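You operate a simulated robot arm through the tools that you are given. There is no shell and no other tool.

You run a simulated robot arm. Do the job below in one go: nothing can be reset, and whatever is moved stays where it is left.

TASK
Proof-pull the grey sample fuse's cap to 60 N or more; tray it.
Fine: fuse in the pull rig's cup, claw on, wind the red crank till the green lamp lights, short of OVER on the screen, which spoils the cap. Wind back, claw off, fuse in the sample tray. Set down upright: grey sample fuse.

It is judged by the outcome, as a careful person would: the job done as asked, and still so three seconds after it is handed in. It fails if anything else is knocked over, pushed out of place, dropped, spilled or broken. A push-on lid holds only when it is set on centred and level and pressed home; a screw cap is set on level and turned clockwise until tight.

THE ROBOT
A 7-joint arm with a two-finger parallel gripper, fixed in place. Base frame: the origin is at the foot of the arm, x ahead of it, y to its left, z up; the work surface is at about z = 850. Units: mm, degrees, N and s.
With the tool pointing down near the work surface it reaches from about 100 to 640 mm from the base axis. Its first joint turns from -66.0 to 66.0 degrees. Payload 1.57 kg.
Tool frame: the origin (TCP) lies between the finger pads and is the grasp point; the fingertips stand 30 mm ahead of it; z points along the fingers, y is the line along which they close. The gripper opens to 80 mm. The fingers are 17 mm wide and 12 mm thick; the gripper's body (40 by 82 mm) begins 80 mm behind the TCP.
Orientation is that of the tool frame in the base frame, as a unit quaternion [x, y, z, w]. With the fingers straight down and closing along the base's y, the tool's x points along the base's -x, its y along +y and its z along -z.

THE INTERFACE
- The arm moves only by the tool send_rows. Its argument "increments" is a list of rows, each an object of numbers (a shift or turn left out is 0, a gripper value left out holds the last): "x", "y", "z": the shift along the base's x, y, z in mm; "rx", "ry", "rz": the turn, a rotation vector about the base's x, y, z in degrees; "fingers": the closure, from 0 (fully open) to 1 (shut). In form: [{"x": .., "y": .., "z": .., "rx": .., "ry": .., "rz": .., "fingers": ..}, ...]. A call has 1 to 20 rows; each row is the pose to reach, as a shift and turn from the pose commanded when the call began. A row lasts 0.2 s, in which the tool goes at most 50 mm and 8.6 degrees; a call with a longer step from one row to the next is refused whole, and so is a gripper value outside its range. Where a pose cannot be reached the arm comes as near as it can. A force on the tool above 40 N (or 10 N above the force at the start of the call, whichever is more), or a blocked arm, ends the call early, and 0.2 s more pass. The fingers move at their own pace (about 72 mm/s each) and stop on an object; they squeeze with about 37 N. The grip force told is the motor's: it shows also when the fingers shut on nothing. Time passes only in rows, and 0.2 s behind the last, so rows that repeat a pose let the fingers close. It gives the time, the measured TCP pose, the force on the tool (base axes), the opening and the grip force at its end, in the units of the frame above (readings bear some noise), with the torque about the TCP (base axes, N m) and any sound that the robot's microphone picked up.
- Cameras (640 x 400 px; columns grow to the right, rows downward): "scene" is fixed at [64.1, 437.7, 1431.2]; the picture's right is [-0.68, -0.74, 0.00], its down [-0.38, 0.34, -0.86] and it looks along [0.63, -0.58, -0.51] (base axes); focal length 371 px, centre (320, 200). "wrist" rides on the gripper at [72, -7, -122] in the tool frame; the picture's right is [0.09, 1.00, 0.00], its down [-0.84, 0.08, -0.54] and it looks along [-0.54, 0.05, 0.84] (tool axes); focal length 238 px, centre (320, 200). There is no depth. A picture from a camera that has moved, and an enlarged one, comes with that camera's place and axes in the base frame and with its lens.
- grab_frame(camera): a new picture of that camera. It takes no simulated time.
- inspect(camera, box): a new picture of the part [left, top, right, bottom] of that camera's present view, enlarged. It takes no simulated time.
- close_job(): hands the job in; it is judged then, once.

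Nothing tells you positions but the pictures and the camera data. Unless the task says otherwise, let go and move clear before handing in.

The tools are called after "Request:" by a JSON object that holds its "api" and its "payload". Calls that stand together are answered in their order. send_rows: Moves the arm, as the interface text tells. Its arguments: {"type":"object","properties":{"increments":{"type":"array"}},"required":["increments"]} The other tools are called the same way: grab_frame (camera) takes a picture; inspect (camera, box) takes an enlarged picture of a part of a camera's view; close_job () hands the job in.

At the start:

```text
t: 0.0
ee_pos: [369.8, 121.2, 1214.2]
ee_rot: [0.0, 1.0, 0.0, 0.0]
ft_force: [0.2, -1.0, -0.4]
moment: [0.02, -0.02, 0.0]
finger_gap: 79.8
grasp_force: 0.1
```

scene: 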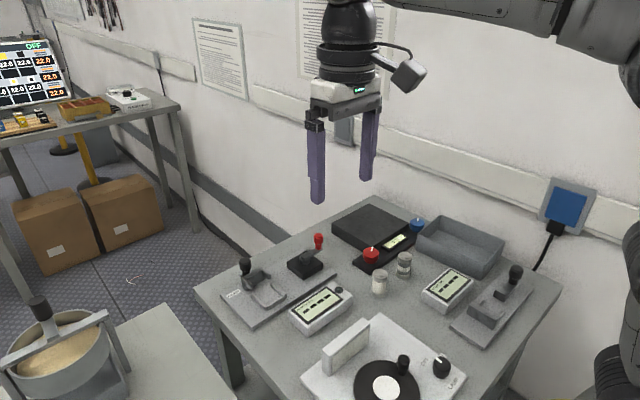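
wrist: 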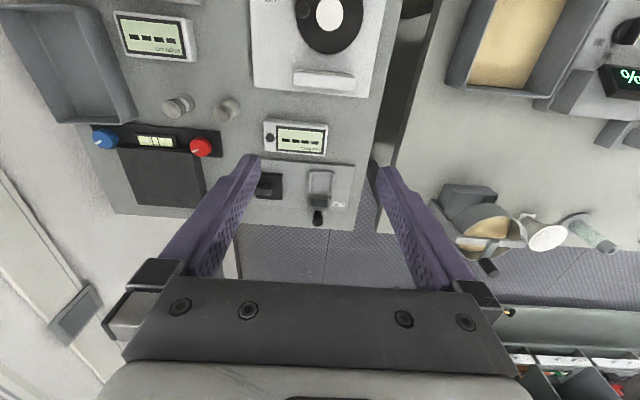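

I see a table with two rigs, each with a display, two small cylindrical fuses, a tray, a balance and a cutter-like device. I'll enlarge the views to identify the pull rig, fuse and tray before moving.

Request:
{"api": "inspect", "payload": {"camera": "scene", "box": [190, 200, 370, 350]}}

Request:
{"api": "inspect", "payload": {"camera": "scene", "box": [340, 190, 580, 350]}}

Request:
{"api": "inspect", "payload": {"camera": "wrist", "box": [0, 0, 240, 240]}}

Request:
{"api": "inspect", "payload": {"camera": "wrist", "box": [180, 60, 400, 240]}}

Request:
{"api": "inspect", "payload": {"camera": "scene", "box": [280, 300, 500, 400]}}

```text
2.67 times, centred on (280, 275) of scene
camera zoom: at [64.1, 437.7, 1431.2], right [-0.68, -0.74, 0.0], down [-0.38, 0.34, -0.86], along [0.63, -0.58, -0.51], focal length 990 px, centre (427, 0)
```

zoom: 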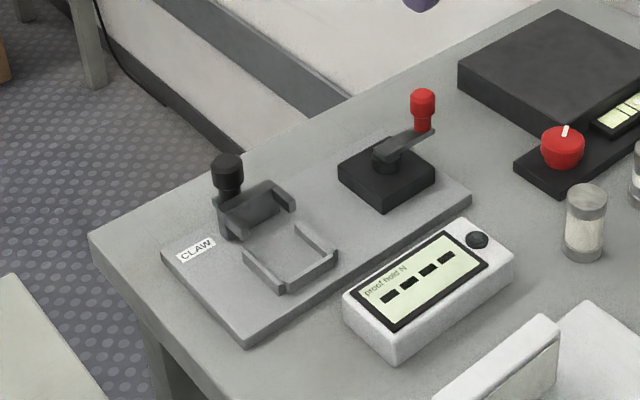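

```text
2.50 times, centred on (460, 270) of scene
camera zoom: at [64.1, 437.7, 1431.2], right [-0.68, -0.74, 0.0], down [-0.38, 0.34, -0.86], along [0.63, -0.58, -0.51], focal length 928 px, centre (-30, 25)
```

zoom: 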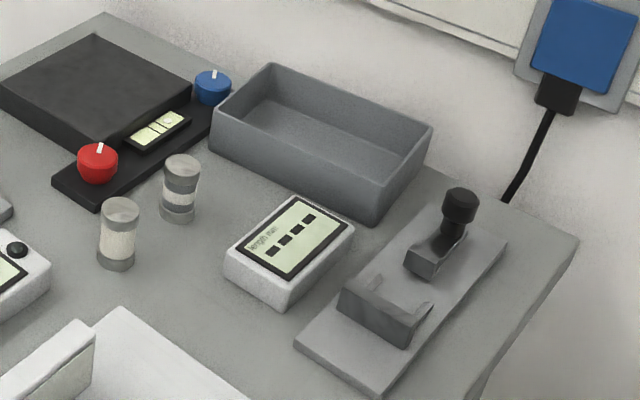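

```text
1.67 times, centred on (120, 120) of wrist
camera zoom: at [296.3, 113.2, 1336.4], right [-0.09, 1.0, 0.0], down [0.84, 0.08, 0.54], along [0.54, 0.05, -0.84], focal length 397 px, centre (653, 333)
```

zoom: 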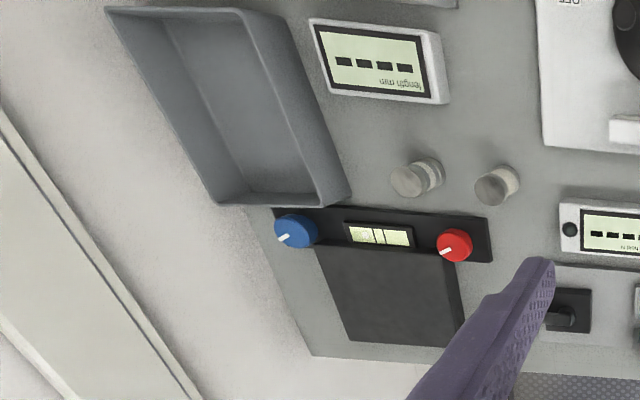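

```text
2.22 times, centred on (290, 150) of wrist
camera zoom: at [296.3, 113.2, 1336.4], right [-0.09, 1.0, 0.0], down [0.84, 0.08, 0.54], along [0.54, 0.05, -0.84], focal length 530 px, centre (387, 311)
```

zoom: 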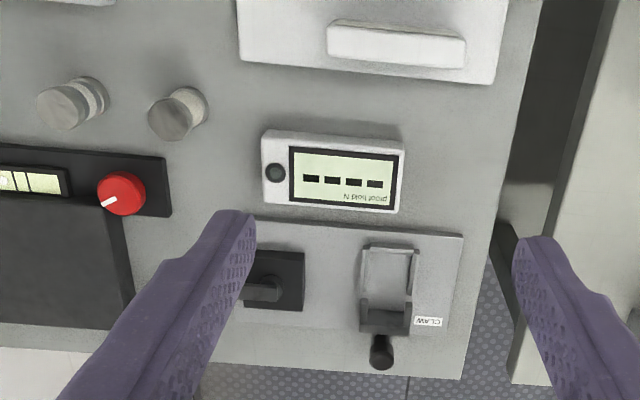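

```text
2.91 times, centred on (390, 350) of scene
camera zoom: at [64.1, 437.7, 1431.2], right [-0.68, -0.74, 0.0], down [-0.38, 0.34, -0.86], along [0.63, -0.58, -0.51], focal length 1080 px, centre (116, -236)
```

zoom: 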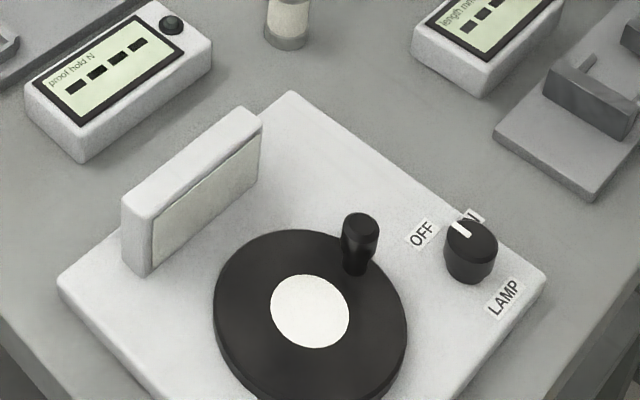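

I take the CLAW rig to be at roughly x≈600, y≈130, the two fuses near (400, -50), and the sample tray (or one of the trays) further right. I'll move the camera over the fuses first to see which one is the grey sample.

Request:
{"api": "send_rows", "payload": {"increments": [{"x": -10, "y": -40, "z": -20}, {"x": -20, "y": -80, "z": -40}, {"x": -30, "y": -120, "z": -70}, {"x": -35, "y": -160, "z": -100}, {"x": -40, "y": -175, "z": -130}, {"x": -40, "y": -175, "z": -130}]}}

Request:
{"api": "grab_frame", "payload": {"camera": "wrist"}}

Request:
{"api": "grab_frame", "payload": {"camera": "scene"}}

```text
refused: row 3 steps farther than a row can; nothing moved
```

```text
taken
camera wrist: at [296.3, 113.2, 1336.4], right [-0.09, 1.0, 0.0], down [0.84, 0.08, 0.54], along [0.54, 0.05, -0.84], focal length 238 px, centre (320, 200)
```

wrist: 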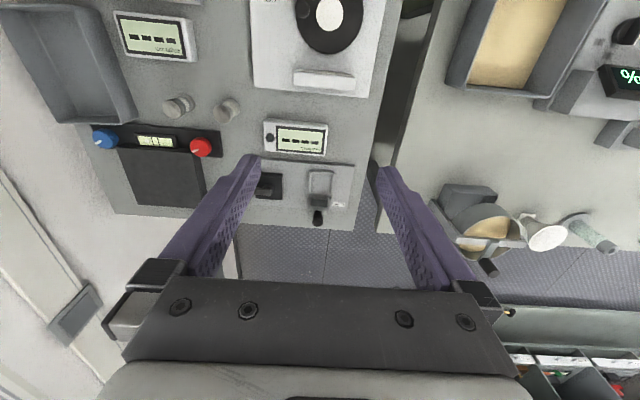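

```text
taken
```

scene: 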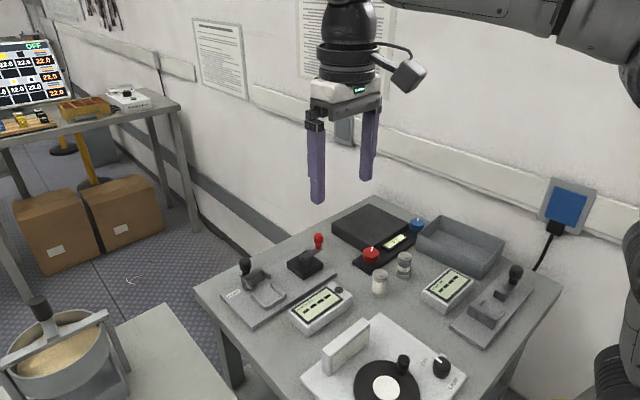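

The move was refused for too-long steps, so nothing moved; the fuses are still taken to be near (400, -50). I'll repeat it with smaller steps.

Request:
{"api": "send_rows", "payload": {"increments": [{"x": -6, "y": -29, "z": -20}, {"x": -12, "y": -58, "z": -40}, {"x": -18, "y": -87, "z": -60}, {"x": -24, "y": -116, "z": -80}, {"x": -30, "y": -145, "z": -100}, {"x": -36, "y": -170, "z": -125}, {"x": -36, "y": -170, "z": -125}]}}

Request:
{"api": "grab_frame", "payload": {"camera": "wrist"}}

Request:
{"api": "grab_frame", "payload": {"camera": "scene"}}

```text
t: 1.6
ee_pos: [332.9, -50.2, 1089.2]
ee_rot: [-0.001, 1.0, 0.0, 0.0]
ft_force: [-0.2, -0.5, -0.3]
moment: [-0.03, -0.01, 0.04]
finger_gap: 80.0
grasp_force: 0.1
```

```text
taken
camera wrist: at [260.0, -57.0, 1210.7], right [-0.09, 1.0, 0.0], down [0.84, 0.08, 0.54], along [0.54, 0.05, -0.84], focal length 238 px, centre (320, 200)
```

wrist: 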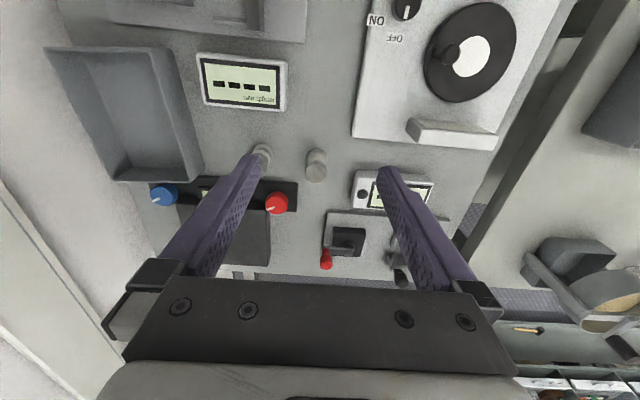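

```text
taken
```

scene: 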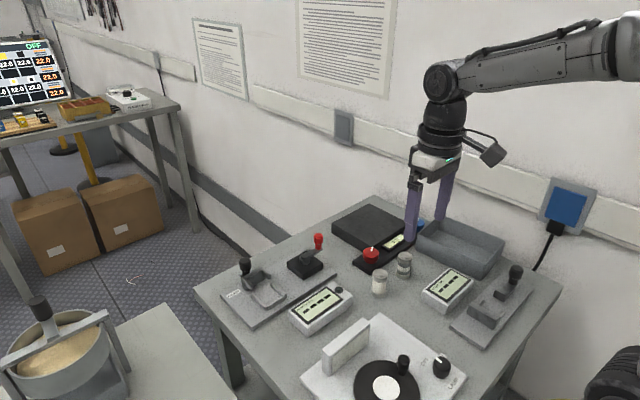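

The view shows both fuses, the grey bin-like tray to the right and the rig to the left. I'll enlarge the fuses, the tray and the rig.

Request:
{"api": "inspect", "payload": {"camera": "scene", "box": [360, 240, 424, 304]}}

Request:
{"api": "inspect", "payload": {"camera": "wrist", "box": [240, 130, 360, 205]}}

Request:
{"api": "inspect", "payload": {"camera": "wrist", "box": [40, 0, 300, 180]}}

Request:
{"api": "inspect", "payload": {"camera": "scene", "box": [215, 225, 355, 340]}}

Request:
{"api": "inspect", "payload": {"camera": "scene", "box": [400, 210, 540, 350]}}

```text
6.25 times, centred on (392, 272) of scene
camera zoom: at [64.1, 437.7, 1431.2], right [-0.68, -0.74, 0.0], down [-0.38, 0.34, -0.86], along [0.63, -0.58, -0.51], focal length 2320 px, centre (-130, -250)
```

zoom: 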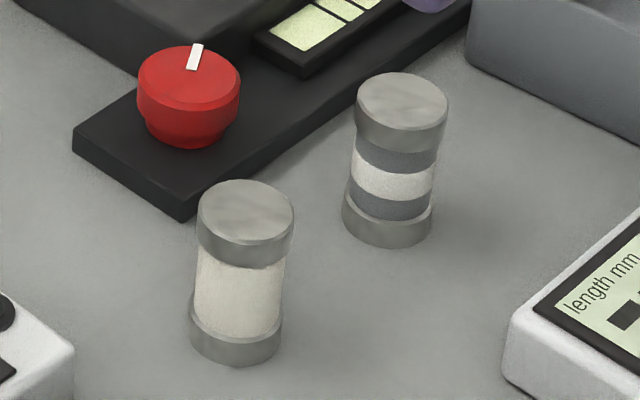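

```text
5.33 times, centred on (300, 168) of wrist
camera zoom: at [260.0, -57.0, 1210.7], right [-0.09, 1.0, 0.0], down [0.84, 0.08, 0.54], along [0.54, 0.05, -0.84], focal length 1271 px, centre (427, 373)
```

zoom: 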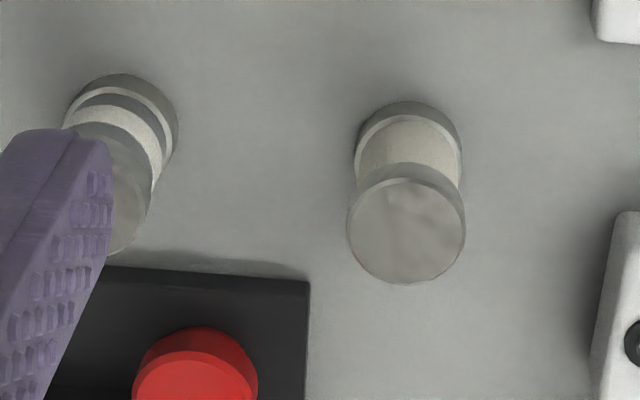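

```text
2.22 times, centred on (170, 90) of wrist
camera zoom: at [260.0, -57.0, 1210.7], right [-0.09, 1.0, 0.0], down [0.84, 0.08, 0.54], along [0.54, 0.05, -0.84], focal length 530 px, centre (653, 444)
```

zoom: 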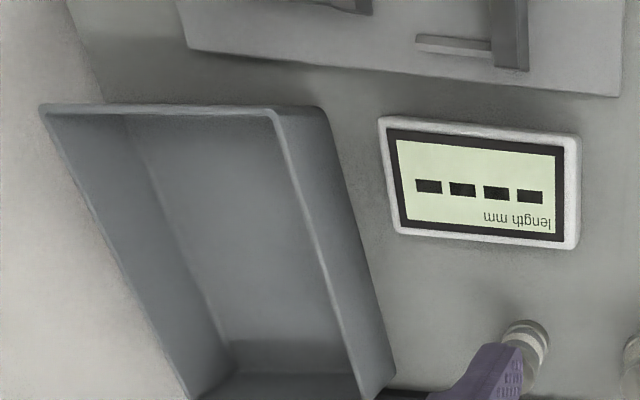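

```text
3.48 times, centred on (285, 282) of scene
camera zoom: at [64.1, 437.7, 1431.2], right [-0.68, -0.74, 0.0], down [-0.38, 0.34, -0.86], along [0.63, -0.58, -0.51], focal length 1291 px, centre (442, -87)
```

zoom: 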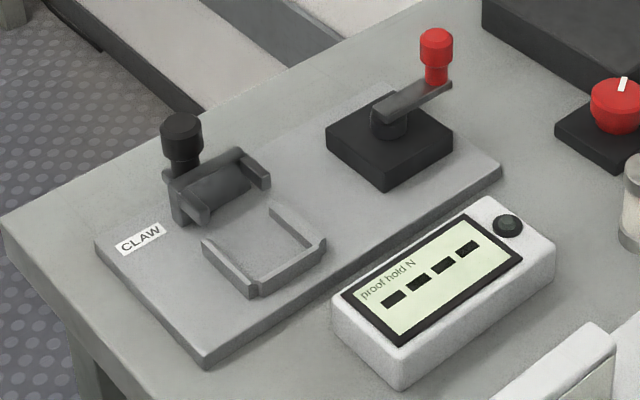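

```text
2.86 times, centred on (470, 280) of scene
camera zoom: at [64.1, 437.7, 1431.2], right [-0.68, -0.74, 0.0], down [-0.38, 0.34, -0.86], along [0.63, -0.58, -0.51], focal length 1060 px, centre (-109, -29)
```

zoom: 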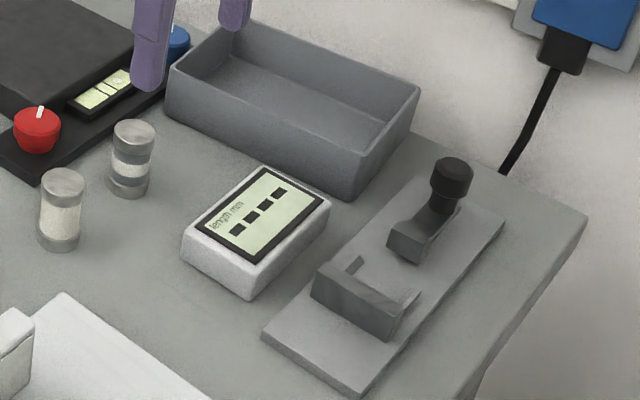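

The banded grey/white fuse (about (407, -134), ~32 mm diameter, ~60 mm tall) I take to be the grey sample; the plain one stands at about (408, -48). Next I'll bring the wrist camera over the pull rig to understand the cup, claw and crank.

Request:
{"api": "send_rows", "payload": {"increments": [{"x": 20, "y": 28, "z": -5}, {"x": 40, "y": 56, "z": -10}, {"x": 60, "y": 84, "z": -15}, {"x": 80, "y": 112, "z": -20}, {"x": 100, "y": 140, "z": -30}, {"x": 120, "y": 170, "z": -40}, {"x": 130, "y": 180, "z": -40}, {"x": 130, "y": 180, "z": -40}]}}

Request:
{"api": "grab_frame", "payload": {"camera": "wrist"}}

```text
t: 3.4
ee_pos: [464.1, 130.8, 1050.0]
ee_rot: [-0.001, 1.0, -0.001, 0.0]
ft_force: [-0.7, 0.0, 0.0]
moment: [-0.04, 0.02, 0.01]
finger_gap: 80.0
grasp_force: 0.1
```

```text
taken
camera wrist: at [391.4, 123.7, 1171.8], right [-0.09, 1.0, 0.0], down [0.84, 0.08, 0.54], along [0.54, 0.05, -0.84], focal length 238 px, centre (320, 200)
```

wrist: 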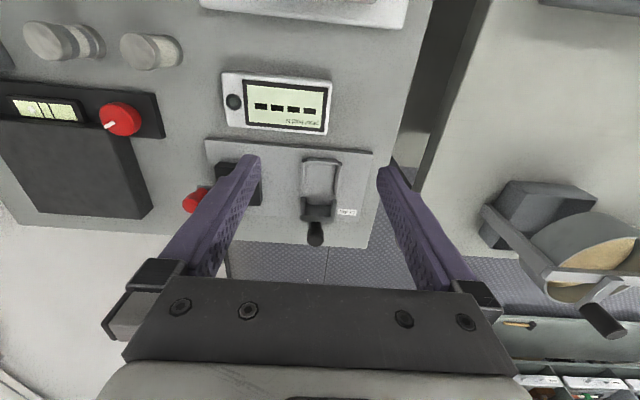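

Request:
{"api": "inspect", "payload": {"camera": "wrist", "box": [250, 130, 390, 260]}}

Request:
{"api": "inspect", "payload": {"camera": "wrist", "box": [160, 60, 340, 260]}}

Request:
{"api": "inspect", "payload": {"camera": "scene", "box": [225, 245, 300, 320]}}

```text
3.08 times, centred on (320, 195) of wrist
camera zoom: at [391.4, 123.7, 1171.8], right [-0.09, 1.0, 0.0], down [0.84, 0.08, 0.54], along [0.54, 0.05, -0.84], focal length 733 px, centre (320, 215)
```

zoom: 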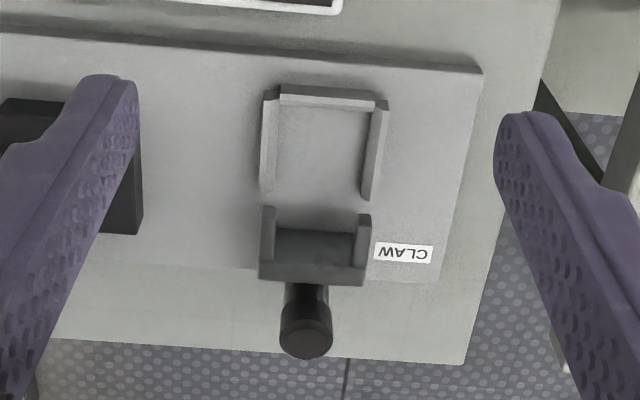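

```text
2.00 times, centred on (250, 160) of wrist
camera zoom: at [391.4, 123.7, 1171.8], right [-0.09, 1.0, 0.0], down [0.84, 0.08, 0.54], along [0.54, 0.05, -0.84], focal length 477 px, centre (460, 280)
```

zoom: 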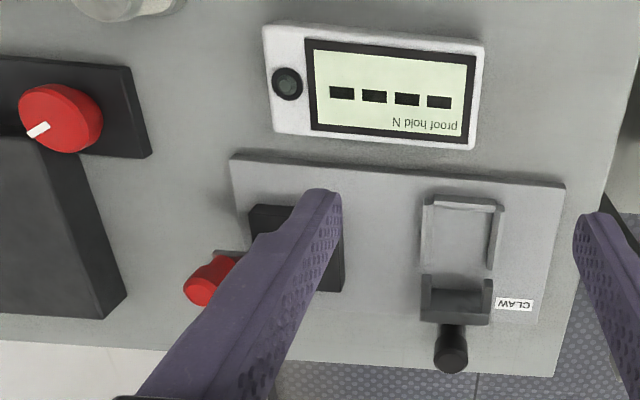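

```text
5.33 times, centred on (262, 282) of scene
camera zoom: at [64.1, 437.8, 1431.2], right [-0.68, -0.74, 0.0], down [-0.38, 0.34, -0.86], along [0.63, -0.58, -0.51], focal length 1980 px, centre (627, -240)
```

zoom: 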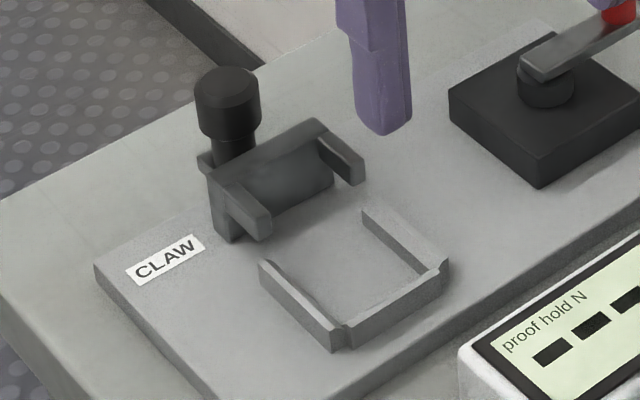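

The rig has a low U-shaped cup (x≈516–566, y≈118–161, wall top z≈881, plate top z≈863), and a two-pronged claw with a black knob at about (628, 139, 914) that seems to slide along x. I'll go closer for a better look at the cup, prongs and travel.

Request:
{"api": "send_rows", "payload": {"increments": [{"x": 0, "y": 5, "z": -40}, {"x": 0, "y": 8, "z": -70}, {"x": 0, "y": 8, "z": -70}]}}

Request:
{"api": "grab_frame", "payload": {"camera": "wrist"}}

Request:
{"api": "inspect", "payload": {"camera": "wrist", "box": [250, 110, 390, 250]}}

Request:
{"api": "inspect", "payload": {"camera": "scene", "box": [235, 250, 285, 310]}}

```text
t: 4.2
ee_pos: [463.2, 138.8, 979.1]
ee_rot: [0.0, 1.0, 0.0, 0.0]
ft_force: [-0.1, 0.3, -0.1]
moment: [-0.01, -0.04, 0.0]
finger_gap: 80.1
grasp_force: 0.1
```

```text
taken
camera wrist: at [391.2, 131.5, 1100.7], right [-0.09, 1.0, 0.0], down [0.84, 0.08, 0.54], along [0.54, 0.05, -0.84], focal length 238 px, centre (320, 200)
```

wrist: 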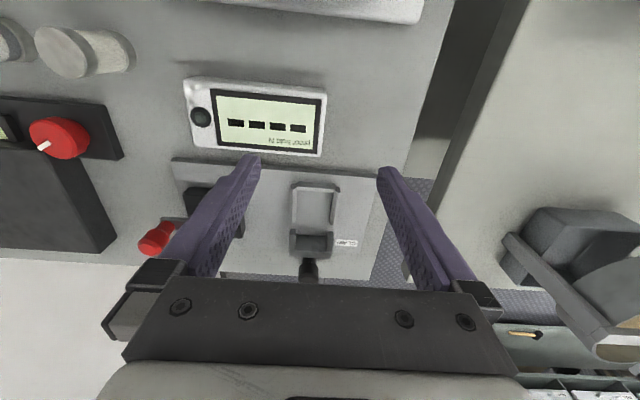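

```text
2.86 times, centred on (320, 180) of wrist
camera zoom: at [391.2, 131.5, 1100.7], right [-0.09, 1.0, 0.0], down [0.84, 0.08, 0.54], along [0.54, 0.05, -0.84], focal length 681 px, centre (320, 257)
```

zoom: 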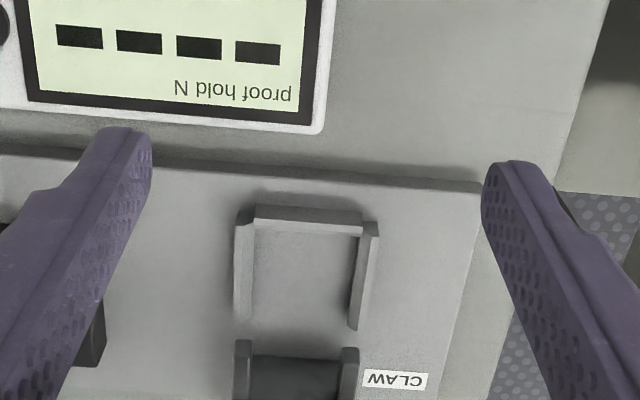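

```text
6.67 times, centred on (260, 280) of scene
camera zoom: at [64.1, 437.7, 1431.2], right [-0.68, -0.74, 0.0], down [-0.38, 0.34, -0.86], along [0.63, -0.58, -0.51], focal length 2474 px, centre (720, -333)
```

zoom: 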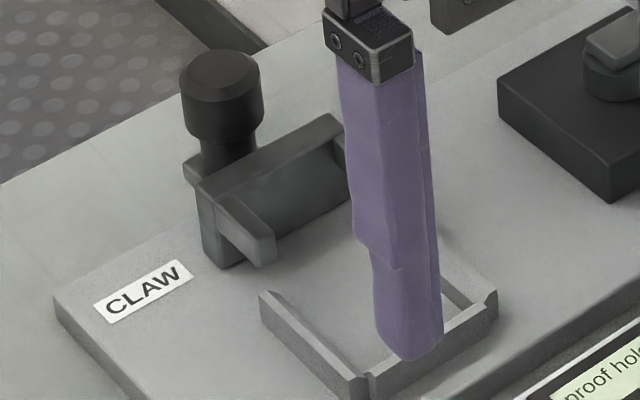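

Cup interior is about 40 mm wide at the top, 45 mm deep in x and open toward the claw; the gap from its near wall to the claw face is ~68 mm, which fits a fuse lying along x. I need a lower-angle view to be sure, so I'll tilt the camera.

Request:
{"api": "send_rows", "payload": {"increments": [{"x": -5, "z": 5, "ry": -8}, {"x": -10, "z": 10, "ry": -16}, {"x": -15, "z": 15, "ry": -24}, {"x": -20, "z": 15, "ry": -32}, {"x": -20, "z": 10, "ry": -40}, {"x": -20, "z": 0, "ry": -45}, {"x": -20, "z": 0, "ry": -45}]}}

Request:
{"api": "grab_frame", "payload": {"camera": "wrist"}}

Request:
{"api": "inspect", "payload": {"camera": "wrist", "box": [240, 230, 400, 360]}}

```text
t: 5.8
ee_pos: [444.0, 139.3, 980.4]
ee_rot: [0.0, 0.924, 0.001, 0.383]
ft_force: [0.6, -0.2, 0.3]
moment: [0.03, 0.01, 0.03]
finger_gap: 80.1
grasp_force: 0.1
```

```text
taken
camera wrist: at [305.5, 131.1, 1015.3], right [-0.07, 1.0, -0.06], down [0.21, 0.08, 0.98], along [0.98, 0.05, -0.21], focal length 238 px, centre (320, 200)
```

wrist: 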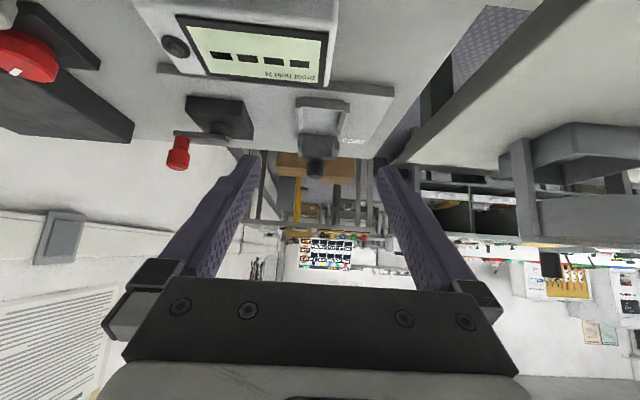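

```text
3.08 times, centred on (320, 295) of wrist
camera zoom: at [305.5, 131.1, 1015.3], right [-0.07, 1.0, -0.06], down [0.21, 0.08, 0.98], along [0.98, 0.05, -0.21], focal length 733 px, centre (320, -92)
```

zoom: 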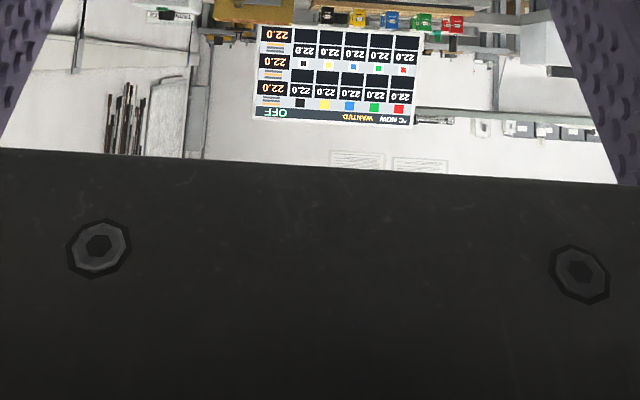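

Request:
{"api": "inspect", "payload": {"camera": "wrist", "box": [270, 80, 390, 200]}}

Request:
{"api": "inspect", "payload": {"camera": "wrist", "box": [150, 80, 270, 180]}}

Request:
{"api": "inspect", "payload": {"camera": "scene", "box": [235, 250, 285, 310]}}

Request:
{"api": "inspect", "payload": {"camera": "scene", "box": [280, 225, 340, 285]}}

Request:
{"api": "inspect", "payload": {"camera": "scene", "box": [445, 255, 535, 350]}}

```text
3.33 times, centred on (330, 140) of wrist
camera zoom: at [305.5, 131.1, 1015.3], right [-0.07, 1.0, -0.06], down [0.21, 0.08, 0.98], along [0.98, 0.05, -0.21], focal length 794 px, centre (287, 400)
```

zoom: 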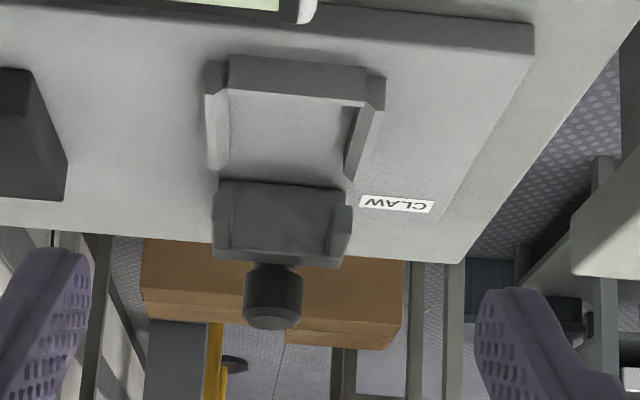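

```text
4.00 times, centred on (210, 130) of wrist
camera zoom: at [305.5, 131.1, 1015.3], right [-0.07, 1.0, -0.06], down [0.21, 0.08, 0.98], along [0.98, 0.05, -0.21], focal length 953 px, centre (760, 480)
```

zoom: 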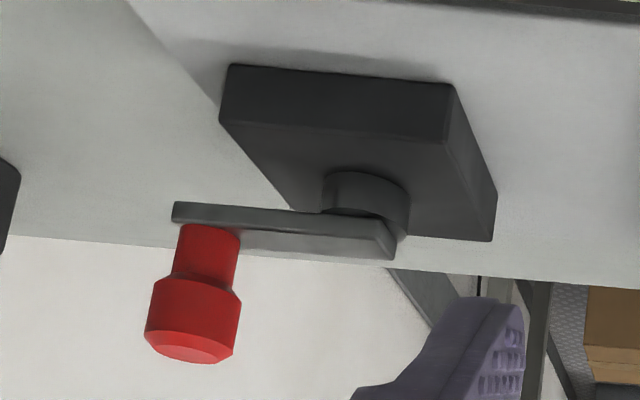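

```text
6.67 times, centred on (260, 280) of scene
camera zoom: at [64.1, 437.7, 1431.2], right [-0.68, -0.74, 0.0], down [-0.38, 0.34, -0.86], along [0.63, -0.58, -0.51], focal length 2474 px, centre (720, -333)
```

zoom: 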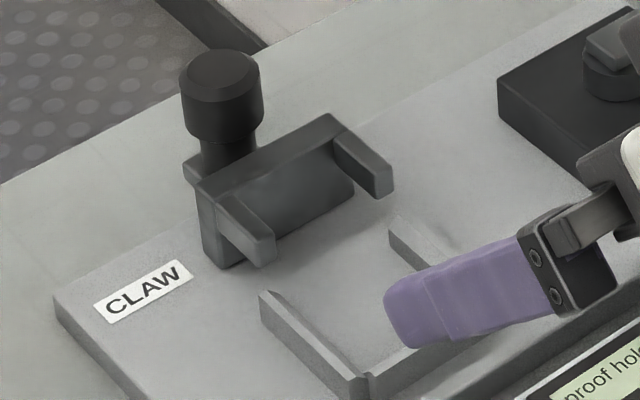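

```text
6.67 times, centred on (310, 255) of scene
camera zoom: at [64.1, 437.7, 1431.2], right [-0.68, -0.74, 0.0], down [-0.38, 0.34, -0.86], along [0.63, -0.58, -0.51], focal length 2474 px, centre (387, -167)
```

zoom: 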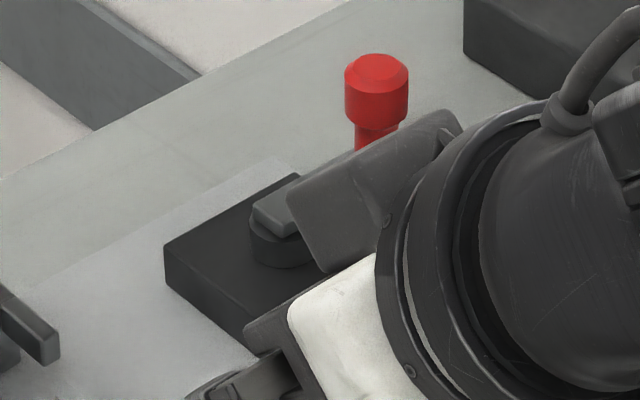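

```text
4.21 times, centred on (490, 302) of scene
camera zoom: at [64.1, 437.7, 1431.2], right [-0.68, -0.74, 0.0], down [-0.38, 0.34, -0.86], along [0.63, -0.58, -0.51], focal length 1563 px, centre (-396, -232)
```

zoom: 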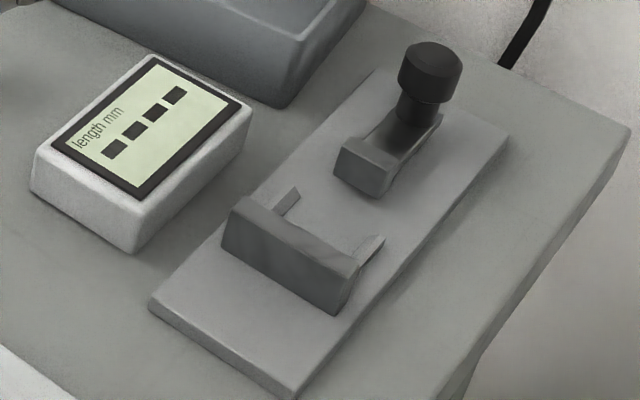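

The prongs look level with the axis of a fuse lying in the cup, and the length gauge is built the same way, so I take the fuse to lie along x with its far cap between the prongs. Crank hub is at about (550, 33) with the red handle at (550, -6), top z≈945. I'll level the tool and take a precise look at the cup and claw.

Request:
{"api": "send_rows", "payload": {"increments": [{"x": 6, "z": 8, "ry": 8}, {"x": 14, "z": 14, "ry": 16}, {"x": 25, "z": 20, "ry": 24}, {"x": 35, "z": 20, "ry": 32}, {"x": 45, "z": 20, "ry": 40}, {"x": 56, "z": 20, "ry": 45}, {"x": 56, "z": 20, "ry": 45}, {"x": 56, "z": 20, "ry": 45}]}}

Request:
{"api": "grab_frame", "payload": {"camera": "wrist"}}

Request:
{"api": "inspect", "payload": {"camera": "wrist", "box": [270, 100, 370, 200]}}

Request:
{"api": "inspect", "payload": {"camera": "wrist", "box": [270, 170, 370, 270]}}

Request:
{"api": "inspect", "payload": {"camera": "scene", "box": [235, 250, 285, 310]}}

```text
t: 7.6
ee_pos: [498.5, 138.8, 998.9]
ee_rot: [0.0, 1.0, -0.001, 0.0]
ft_force: [-0.3, -0.2, 0.9]
moment: [0.03, 0.01, 0.03]
finger_gap: 79.9
grasp_force: 0.0
```

```text
taken
camera wrist: at [427.1, 130.5, 1120.8], right [-0.09, 1.0, 0.0], down [0.84, 0.08, 0.54], along [0.54, 0.05, -0.84], focal length 238 px, centre (320, 200)
```

wrist: 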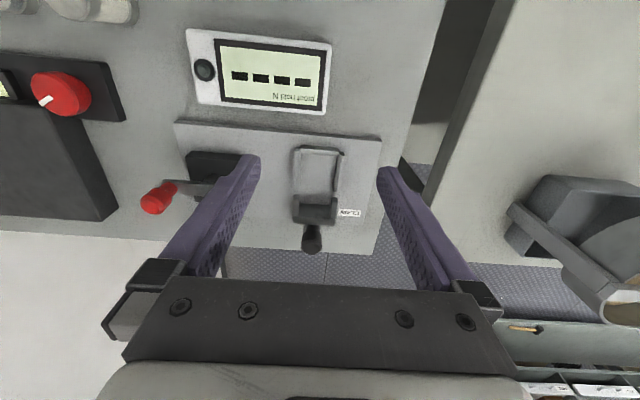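

```text
4.00 times, centred on (320, 150) of wrist
camera zoom: at [427.1, 130.5, 1120.8], right [-0.09, 1.0, 0.0], down [0.84, 0.08, 0.54], along [0.54, 0.05, -0.84], focal length 953 px, centre (320, 400)
```

zoom: 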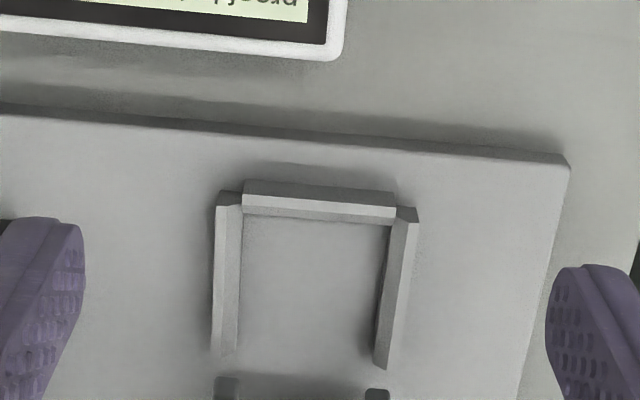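

```text
4.00 times, centred on (320, 220) of wrist
camera zoom: at [427.1, 130.5, 1120.8], right [-0.09, 1.0, 0.0], down [0.84, 0.08, 0.54], along [0.54, 0.05, -0.84], focal length 953 px, centre (320, 120)
```

zoom: 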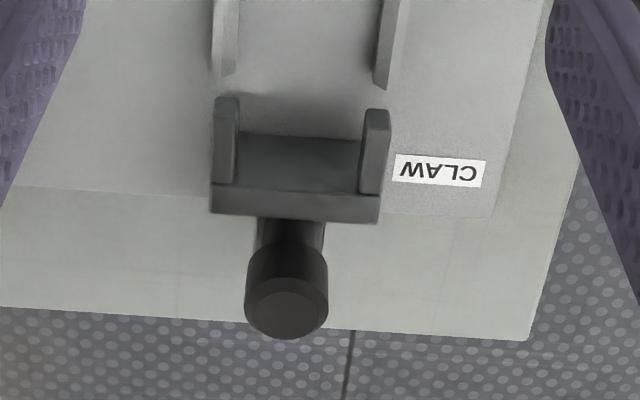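

```text
6.67 times, centred on (260, 280) of scene
camera zoom: at [64.1, 437.7, 1431.2], right [-0.68, -0.74, 0.0], down [-0.38, 0.34, -0.86], along [0.63, -0.58, -0.51], focal length 2474 px, centre (720, -333)
```

zoom: 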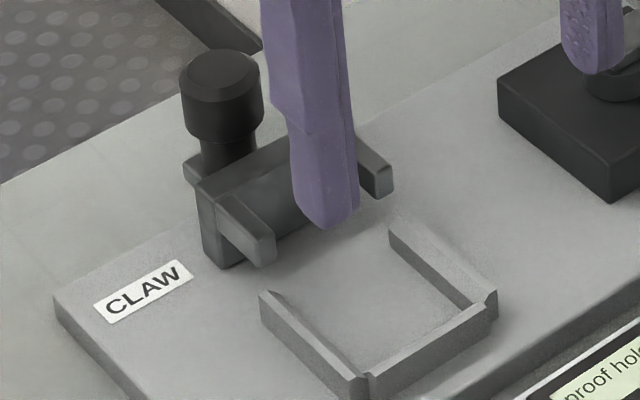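

Refined figures: rig centre line y≈139, cup inner x≈525–568, wall tops z≈875, plate top z≈864.5; claw prong tips x≈572, claw face x≈597, prongs z≈880–890, so the claw sits at the axis height of a lying fuse. I'll pick the fuse with the tool tilted one way and lay it down by tilting the other way; first I test that tilt in free space above the fuse.

Request:
{"api": "send_rows", "payload": {"increments": [{"z": 40}, {"y": -30, "z": 75}, {"x": -8, "y": -70, "z": 80}, {"x": -16, "y": -115, "z": 80}, {"x": -24, "y": -160, "z": 80}, {"x": -32, "y": -205, "z": 80}, {"x": -40, "y": -250, "z": 80}, {"x": -40, "y": -273, "z": 80}, {"x": -40, "y": -273, "z": 80}]}}

Request:
{"api": "send_rows", "payload": {"increments": [{"ry": 8}, {"ry": 16}, {"ry": 24}, {"ry": 32}, {"ry": 40}, {"ry": 45}, {"ry": 45}, {"ry": 45}]}}

Request:
{"api": "grab_frame", "payload": {"camera": "wrist"}}

Request:
{"api": "grab_frame", "payload": {"camera": "scene"}}

```text
t: 9.6
ee_pos: [458.9, -135.6, 1081.1]
ee_rot: [-0.001, 1.0, 0.0, 0.0]
ft_force: [-0.7, -0.2, -0.7]
moment: [0.05, 0.02, 0.0]
finger_gap: 80.0
grasp_force: 0.1
```

```text
t: 11.4
ee_pos: [410.1, -127.8, 1019.8]
ee_rot: [-0.001, 0.924, 0.0, -0.383]
ft_force: [-0.3, 0.6, -0.1]
moment: [0.02, 0.01, 0.03]
finger_gap: 79.8
grasp_force: 0.1
out of reach, approached as far as the arm can: row 4, 5, 6, 7, 8
```

```text
taken
camera wrist: at [445.3, -136.0, 1156.6], right [-0.07, 1.0, 0.07], down [0.97, 0.08, -0.21], along [-0.21, 0.05, -0.98], focal length 238 px, centre (320, 200)
```

wrist: 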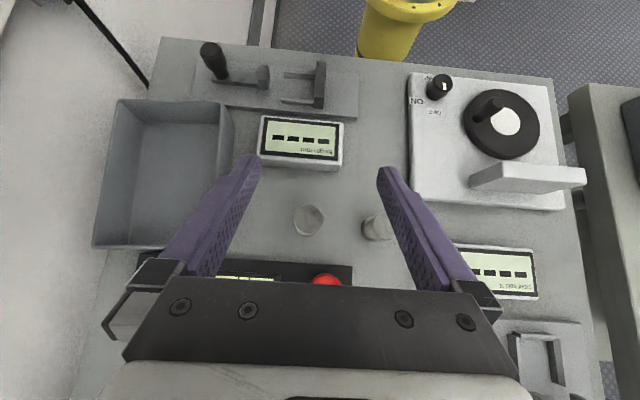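

```text
taken
```

scene: 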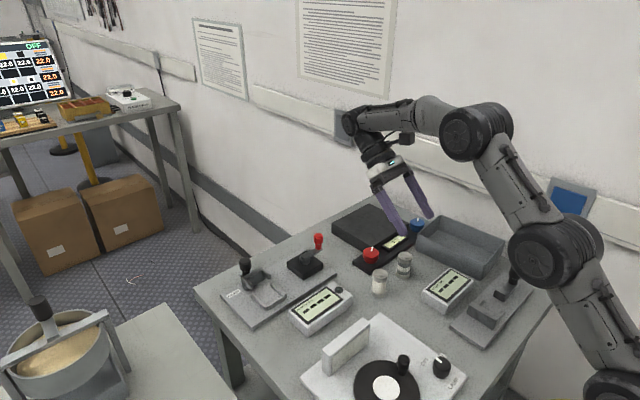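

The 45° inward tilt is reachable near there (it only stopped short because of the height). I'll use this near-vertical view to pin down both fuses and the tray precisely.

Request:
{"api": "inspect", "payload": {"camera": "wrist", "box": [270, 180, 410, 270]}}

Request:
{"api": "inspect", "payload": {"camera": "wrist", "box": [80, 80, 280, 260]}}

Request:
{"api": "inspect", "payload": {"camera": "wrist", "box": [190, 30, 370, 130]}}

```text
4.44 times, centred on (340, 225) of wrist
camera zoom: at [445.3, -136.0, 1156.6], right [-0.07, 1.0, 0.07], down [0.97, 0.08, -0.21], along [-0.21, 0.05, -0.98], focal length 1059 px, centre (231, 89)
```

zoom: 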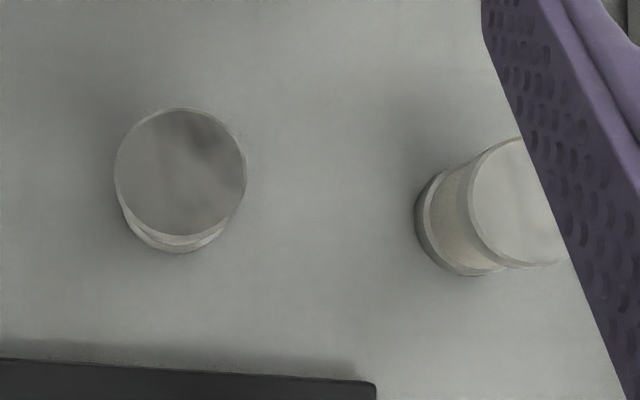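

```text
2.22 times, centred on (180, 170) of wrist
camera zoom: at [445.3, -136.0, 1156.6], right [-0.07, 1.0, 0.07], down [0.97, 0.08, -0.21], along [-0.21, 0.05, -0.98], focal length 530 px, centre (631, 267)
```

zoom: 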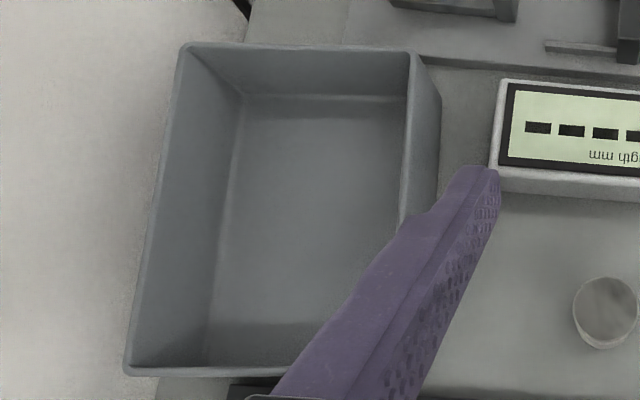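

```text
3.56 times, centred on (280, 80) of wrist
camera zoom: at [445.3, -136.0, 1156.6], right [-0.07, 1.0, 0.07], down [0.97, 0.08, -0.21], along [-0.21, 0.05, -0.98], focal length 848 px, centre (462, 627)
```

zoom: 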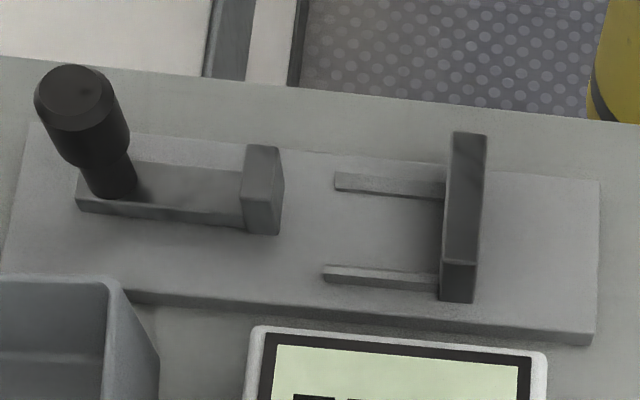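

Grey banded fuse refined to about (410, -134.7), diameter ~31, height ~57; plain fuse at (409, -46). The grey box tray spans roughly x 280–450, y -365..-250 with rim z≈892. Now a small move to learn how the commanded pose stands after the clipped reach.

Request:
{"api": "send_rows", "payload": {"increments": [{"x": -5, "z": -20}, {"x": -10, "z": -40}, {"x": -10, "z": -40}]}}

```text
t: 12.2
ee_pos: [399.8, -130.8, 980.5]
ee_rot: [0.0, 0.924, 0.0, -0.383]
ft_force: [-0.4, 0.4, 0.2]
moment: [0.01, 0.0, -0.03]
finger_gap: 80.0
grasp_force: 0.0
```

The commanded pose follows the clipped pose, now about (400, -131, 980) at 45° tilt. I'll move over to the pickup column and descend with the open fingers straddling the grey fuse, stopping to check.

Request:
{"api": "send_rows", "payload": {"increments": [{"x": 5, "y": -2, "z": -20}, {"x": 18, "y": -4, "z": -35}, {"x": 28, "y": -4, "z": -45}, {"x": 28, "y": -4, "z": -45}]}}

Request:
{"api": "grab_frame", "payload": {"camera": "wrist"}}

Request:
{"api": "inspect", "payload": {"camera": "scene", "box": [340, 200, 480, 310]}}

```text
t: 13.2
ee_pos: [429.4, -132.8, 936.7]
ee_rot: [0.0, 0.924, 0.0, -0.383]
ft_force: [-0.4, -0.4, 0.7]
moment: [-0.03, -0.01, 0.0]
finger_gap: 80.1
grasp_force: 0.0
```

```text
taken
camera wrist: at [463.2, -140.6, 1073.4], right [-0.07, 1.0, 0.07], down [0.97, 0.08, -0.21], along [-0.21, 0.05, -0.98], focal length 238 px, centre (320, 200)
```

wrist: 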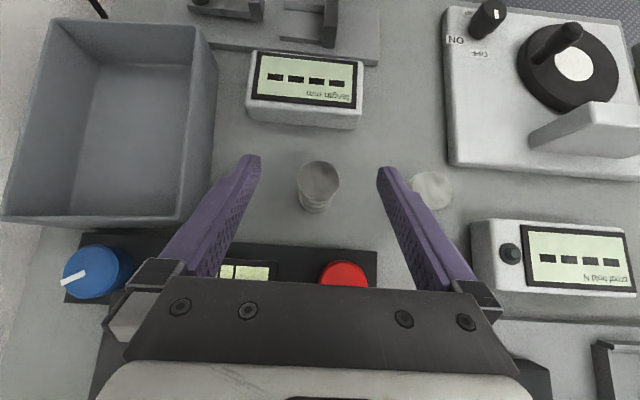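

```text
3.64 times, centred on (410, 255) of scene
camera zoom: at [64.1, 437.7, 1431.2], right [-0.68, -0.74, 0.0], down [-0.38, 0.34, -0.86], along [0.63, -0.58, -0.51], focal length 1350 px, centre (-7, 0)
```

zoom: 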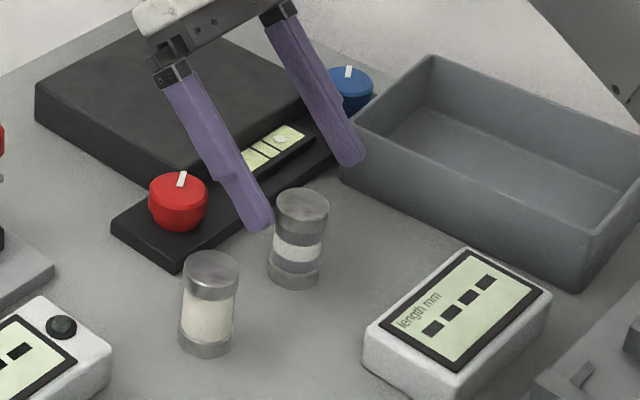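

Request:
{"api": "inspect", "payload": {"camera": "wrist", "box": [240, 140, 400, 240]}}

```text
4.00 times, centred on (320, 190) of wrist
camera zoom: at [463.2, -140.6, 1073.4], right [-0.07, 1.0, 0.07], down [0.97, 0.08, -0.21], along [-0.21, 0.05, -0.98], focal length 953 px, centre (320, 240)
```

zoom: 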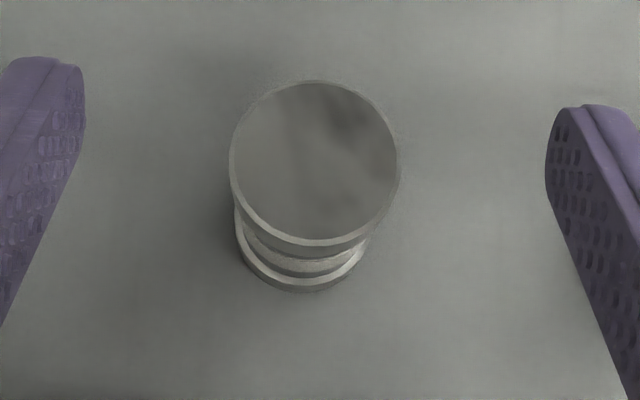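

Fuse refined to (411.3, -134.1), top z≈905 (height ~55, diameter ~31), and it is centred between the fingers. I'll descend to grip its body near mid-height and close.

Request:
{"api": "send_rows", "payload": {"increments": [{"x": 1, "z": -15}, {"x": 1, "z": -30}, {"x": 1, "z": -43}, {"x": 1, "z": -43}]}}

Request:
{"api": "grab_frame", "payload": {"camera": "wrist"}}

Request:
{"api": "inspect", "payload": {"camera": "scene", "box": [350, 210, 450, 310]}}

```text
t: 14.2
ee_pos: [429.6, -134.5, 895.1]
ee_rot: [0.0, 0.924, 0.0, -0.383]
ft_force: [-0.4, -0.8, 0.1]
moment: [-0.01, -0.01, -0.04]
finger_gap: 80.0
grasp_force: 0.2
```

```text
taken
camera wrist: at [464.1, -141.3, 1031.2], right [-0.07, 1.0, 0.07], down [0.97, 0.08, -0.21], along [-0.21, 0.05, -0.98], focal length 238 px, centre (320, 200)
```

wrist: 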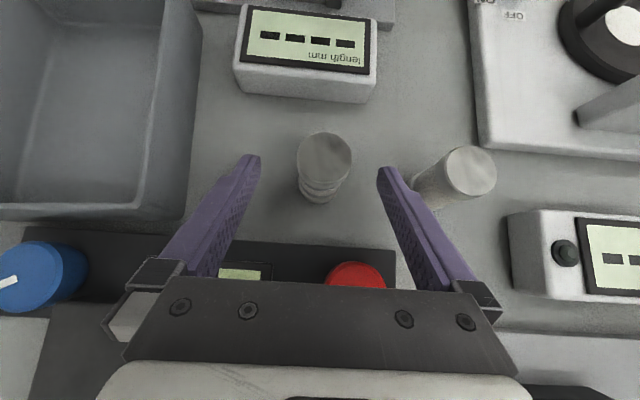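

```text
4.00 times, centred on (400, 260) of scene
camera zoom: at [64.1, 437.7, 1431.2], right [-0.68, -0.74, 0.0], down [-0.38, 0.34, -0.86], along [0.63, -0.58, -0.51], focal length 1485 px, centre (0, -40)
```

zoom: 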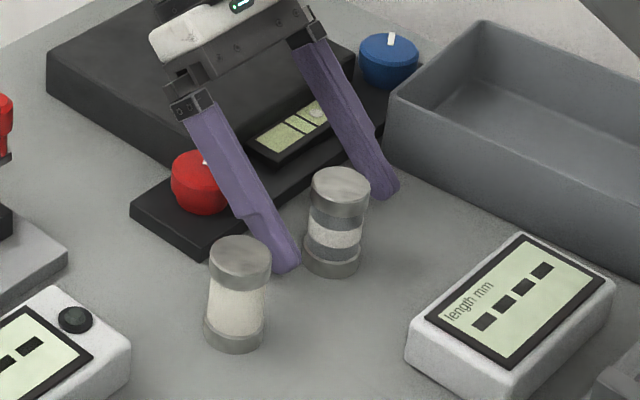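

The fingers straddle the grey fuse and are clear of the plain fuse and knobs. I'll close on it now.

Request:
{"api": "send_rows", "payload": {"increments": [{"fingers": 1}, {"fingers": 1}, {"fingers": 1}, {"fingers": 1}, {"fingers": 1}]}}

Request:
{"api": "inspect", "payload": {"camera": "wrist", "box": [240, 100, 400, 240]}}

Request:
{"api": "inspect", "payload": {"camera": "scene", "box": [350, 210, 450, 310]}}

```text
t: 15.4
ee_pos: [430.3, -133.2, 893.7]
ee_rot: [0.0, 0.924, 0.0, -0.383]
ft_force: [0.5, 0.1, -0.6]
moment: [0.03, 0.01, -0.01]
finger_gap: 30.5
grasp_force: 36.9
```

```text
2.86 times, centred on (320, 170) of wrist
camera zoom: at [464.0, -141.3, 1031.4], right [-0.07, 1.0, 0.07], down [0.97, 0.08, -0.21], along [-0.21, 0.05, -0.98], focal length 681 px, centre (320, 286)
```

zoom: 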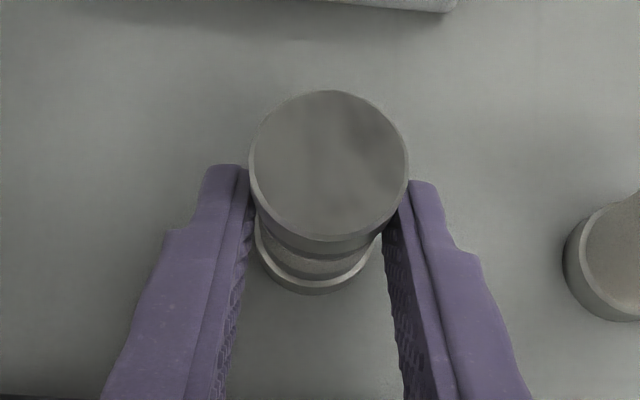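

```text
4.00 times, centred on (400, 260) of scene
camera zoom: at [64.1, 437.7, 1431.2], right [-0.68, -0.74, 0.0], down [-0.38, 0.34, -0.86], along [0.63, -0.58, -0.51], focal length 1485 px, centre (0, -40)
```

zoom: 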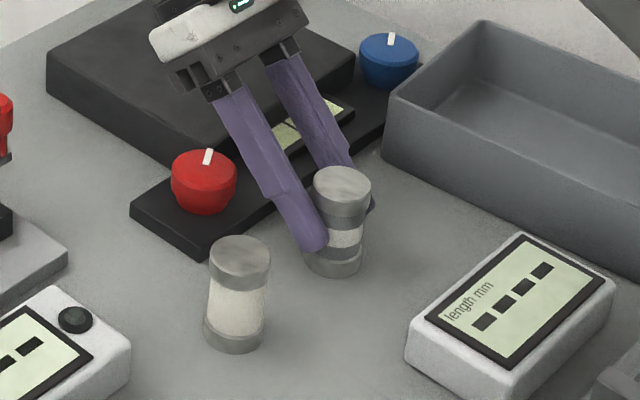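

The fuse is gripped (gap 30.5 mm, 37 N). I'll lift it straight up, then bring the tool upright while rising.

Request:
{"api": "send_rows", "payload": {"increments": [{"z": 10}, {"z": 25}, {"z": 40}, {"x": -8, "z": 60, "ry": -7}, {"x": -15, "z": 80, "ry": -14}, {"x": -20, "z": 100, "ry": -21}, {"x": -20, "z": 115, "ry": -28}, {"x": -20, "z": 125, "ry": -35}, {"x": -20, "z": 130, "ry": -40}, {"x": -20, "z": 130, "ry": -45}, {"x": -20, "z": 130, "ry": -45}]}}

Request:
{"api": "grab_frame", "payload": {"camera": "wrist"}}

Request:
{"api": "grab_frame", "payload": {"camera": "scene"}}

```text
t: 17.8
ee_pos: [409.2, -135.7, 1023.7]
ee_rot: [-0.001, 1.0, 0.0, 0.001]
ft_force: [0.6, 0.8, -0.9]
moment: [0.02, 0.02, 0.0]
finger_gap: 30.2
grasp_force: 36.8
```

```text
taken
camera wrist: at [336.7, -142.3, 1145.4], right [-0.09, 1.0, 0.0], down [0.84, 0.08, 0.54], along [0.54, 0.05, -0.84], focal length 238 px, centre (320, 200)
```

wrist: 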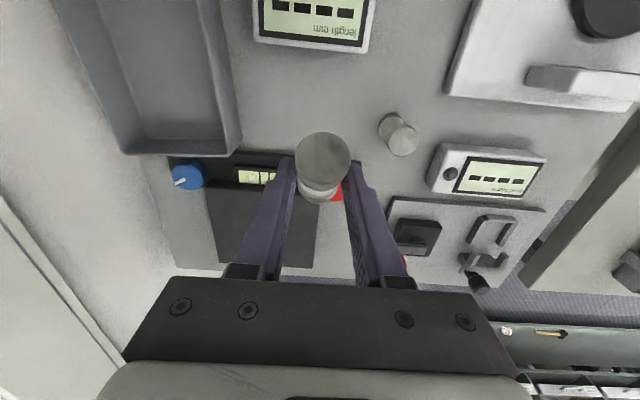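

```text
taken
```

scene: 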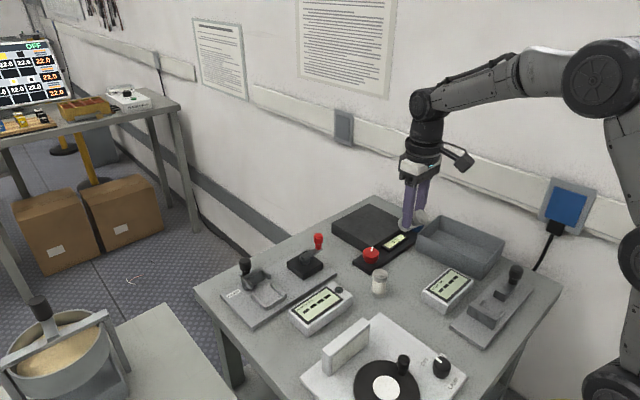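

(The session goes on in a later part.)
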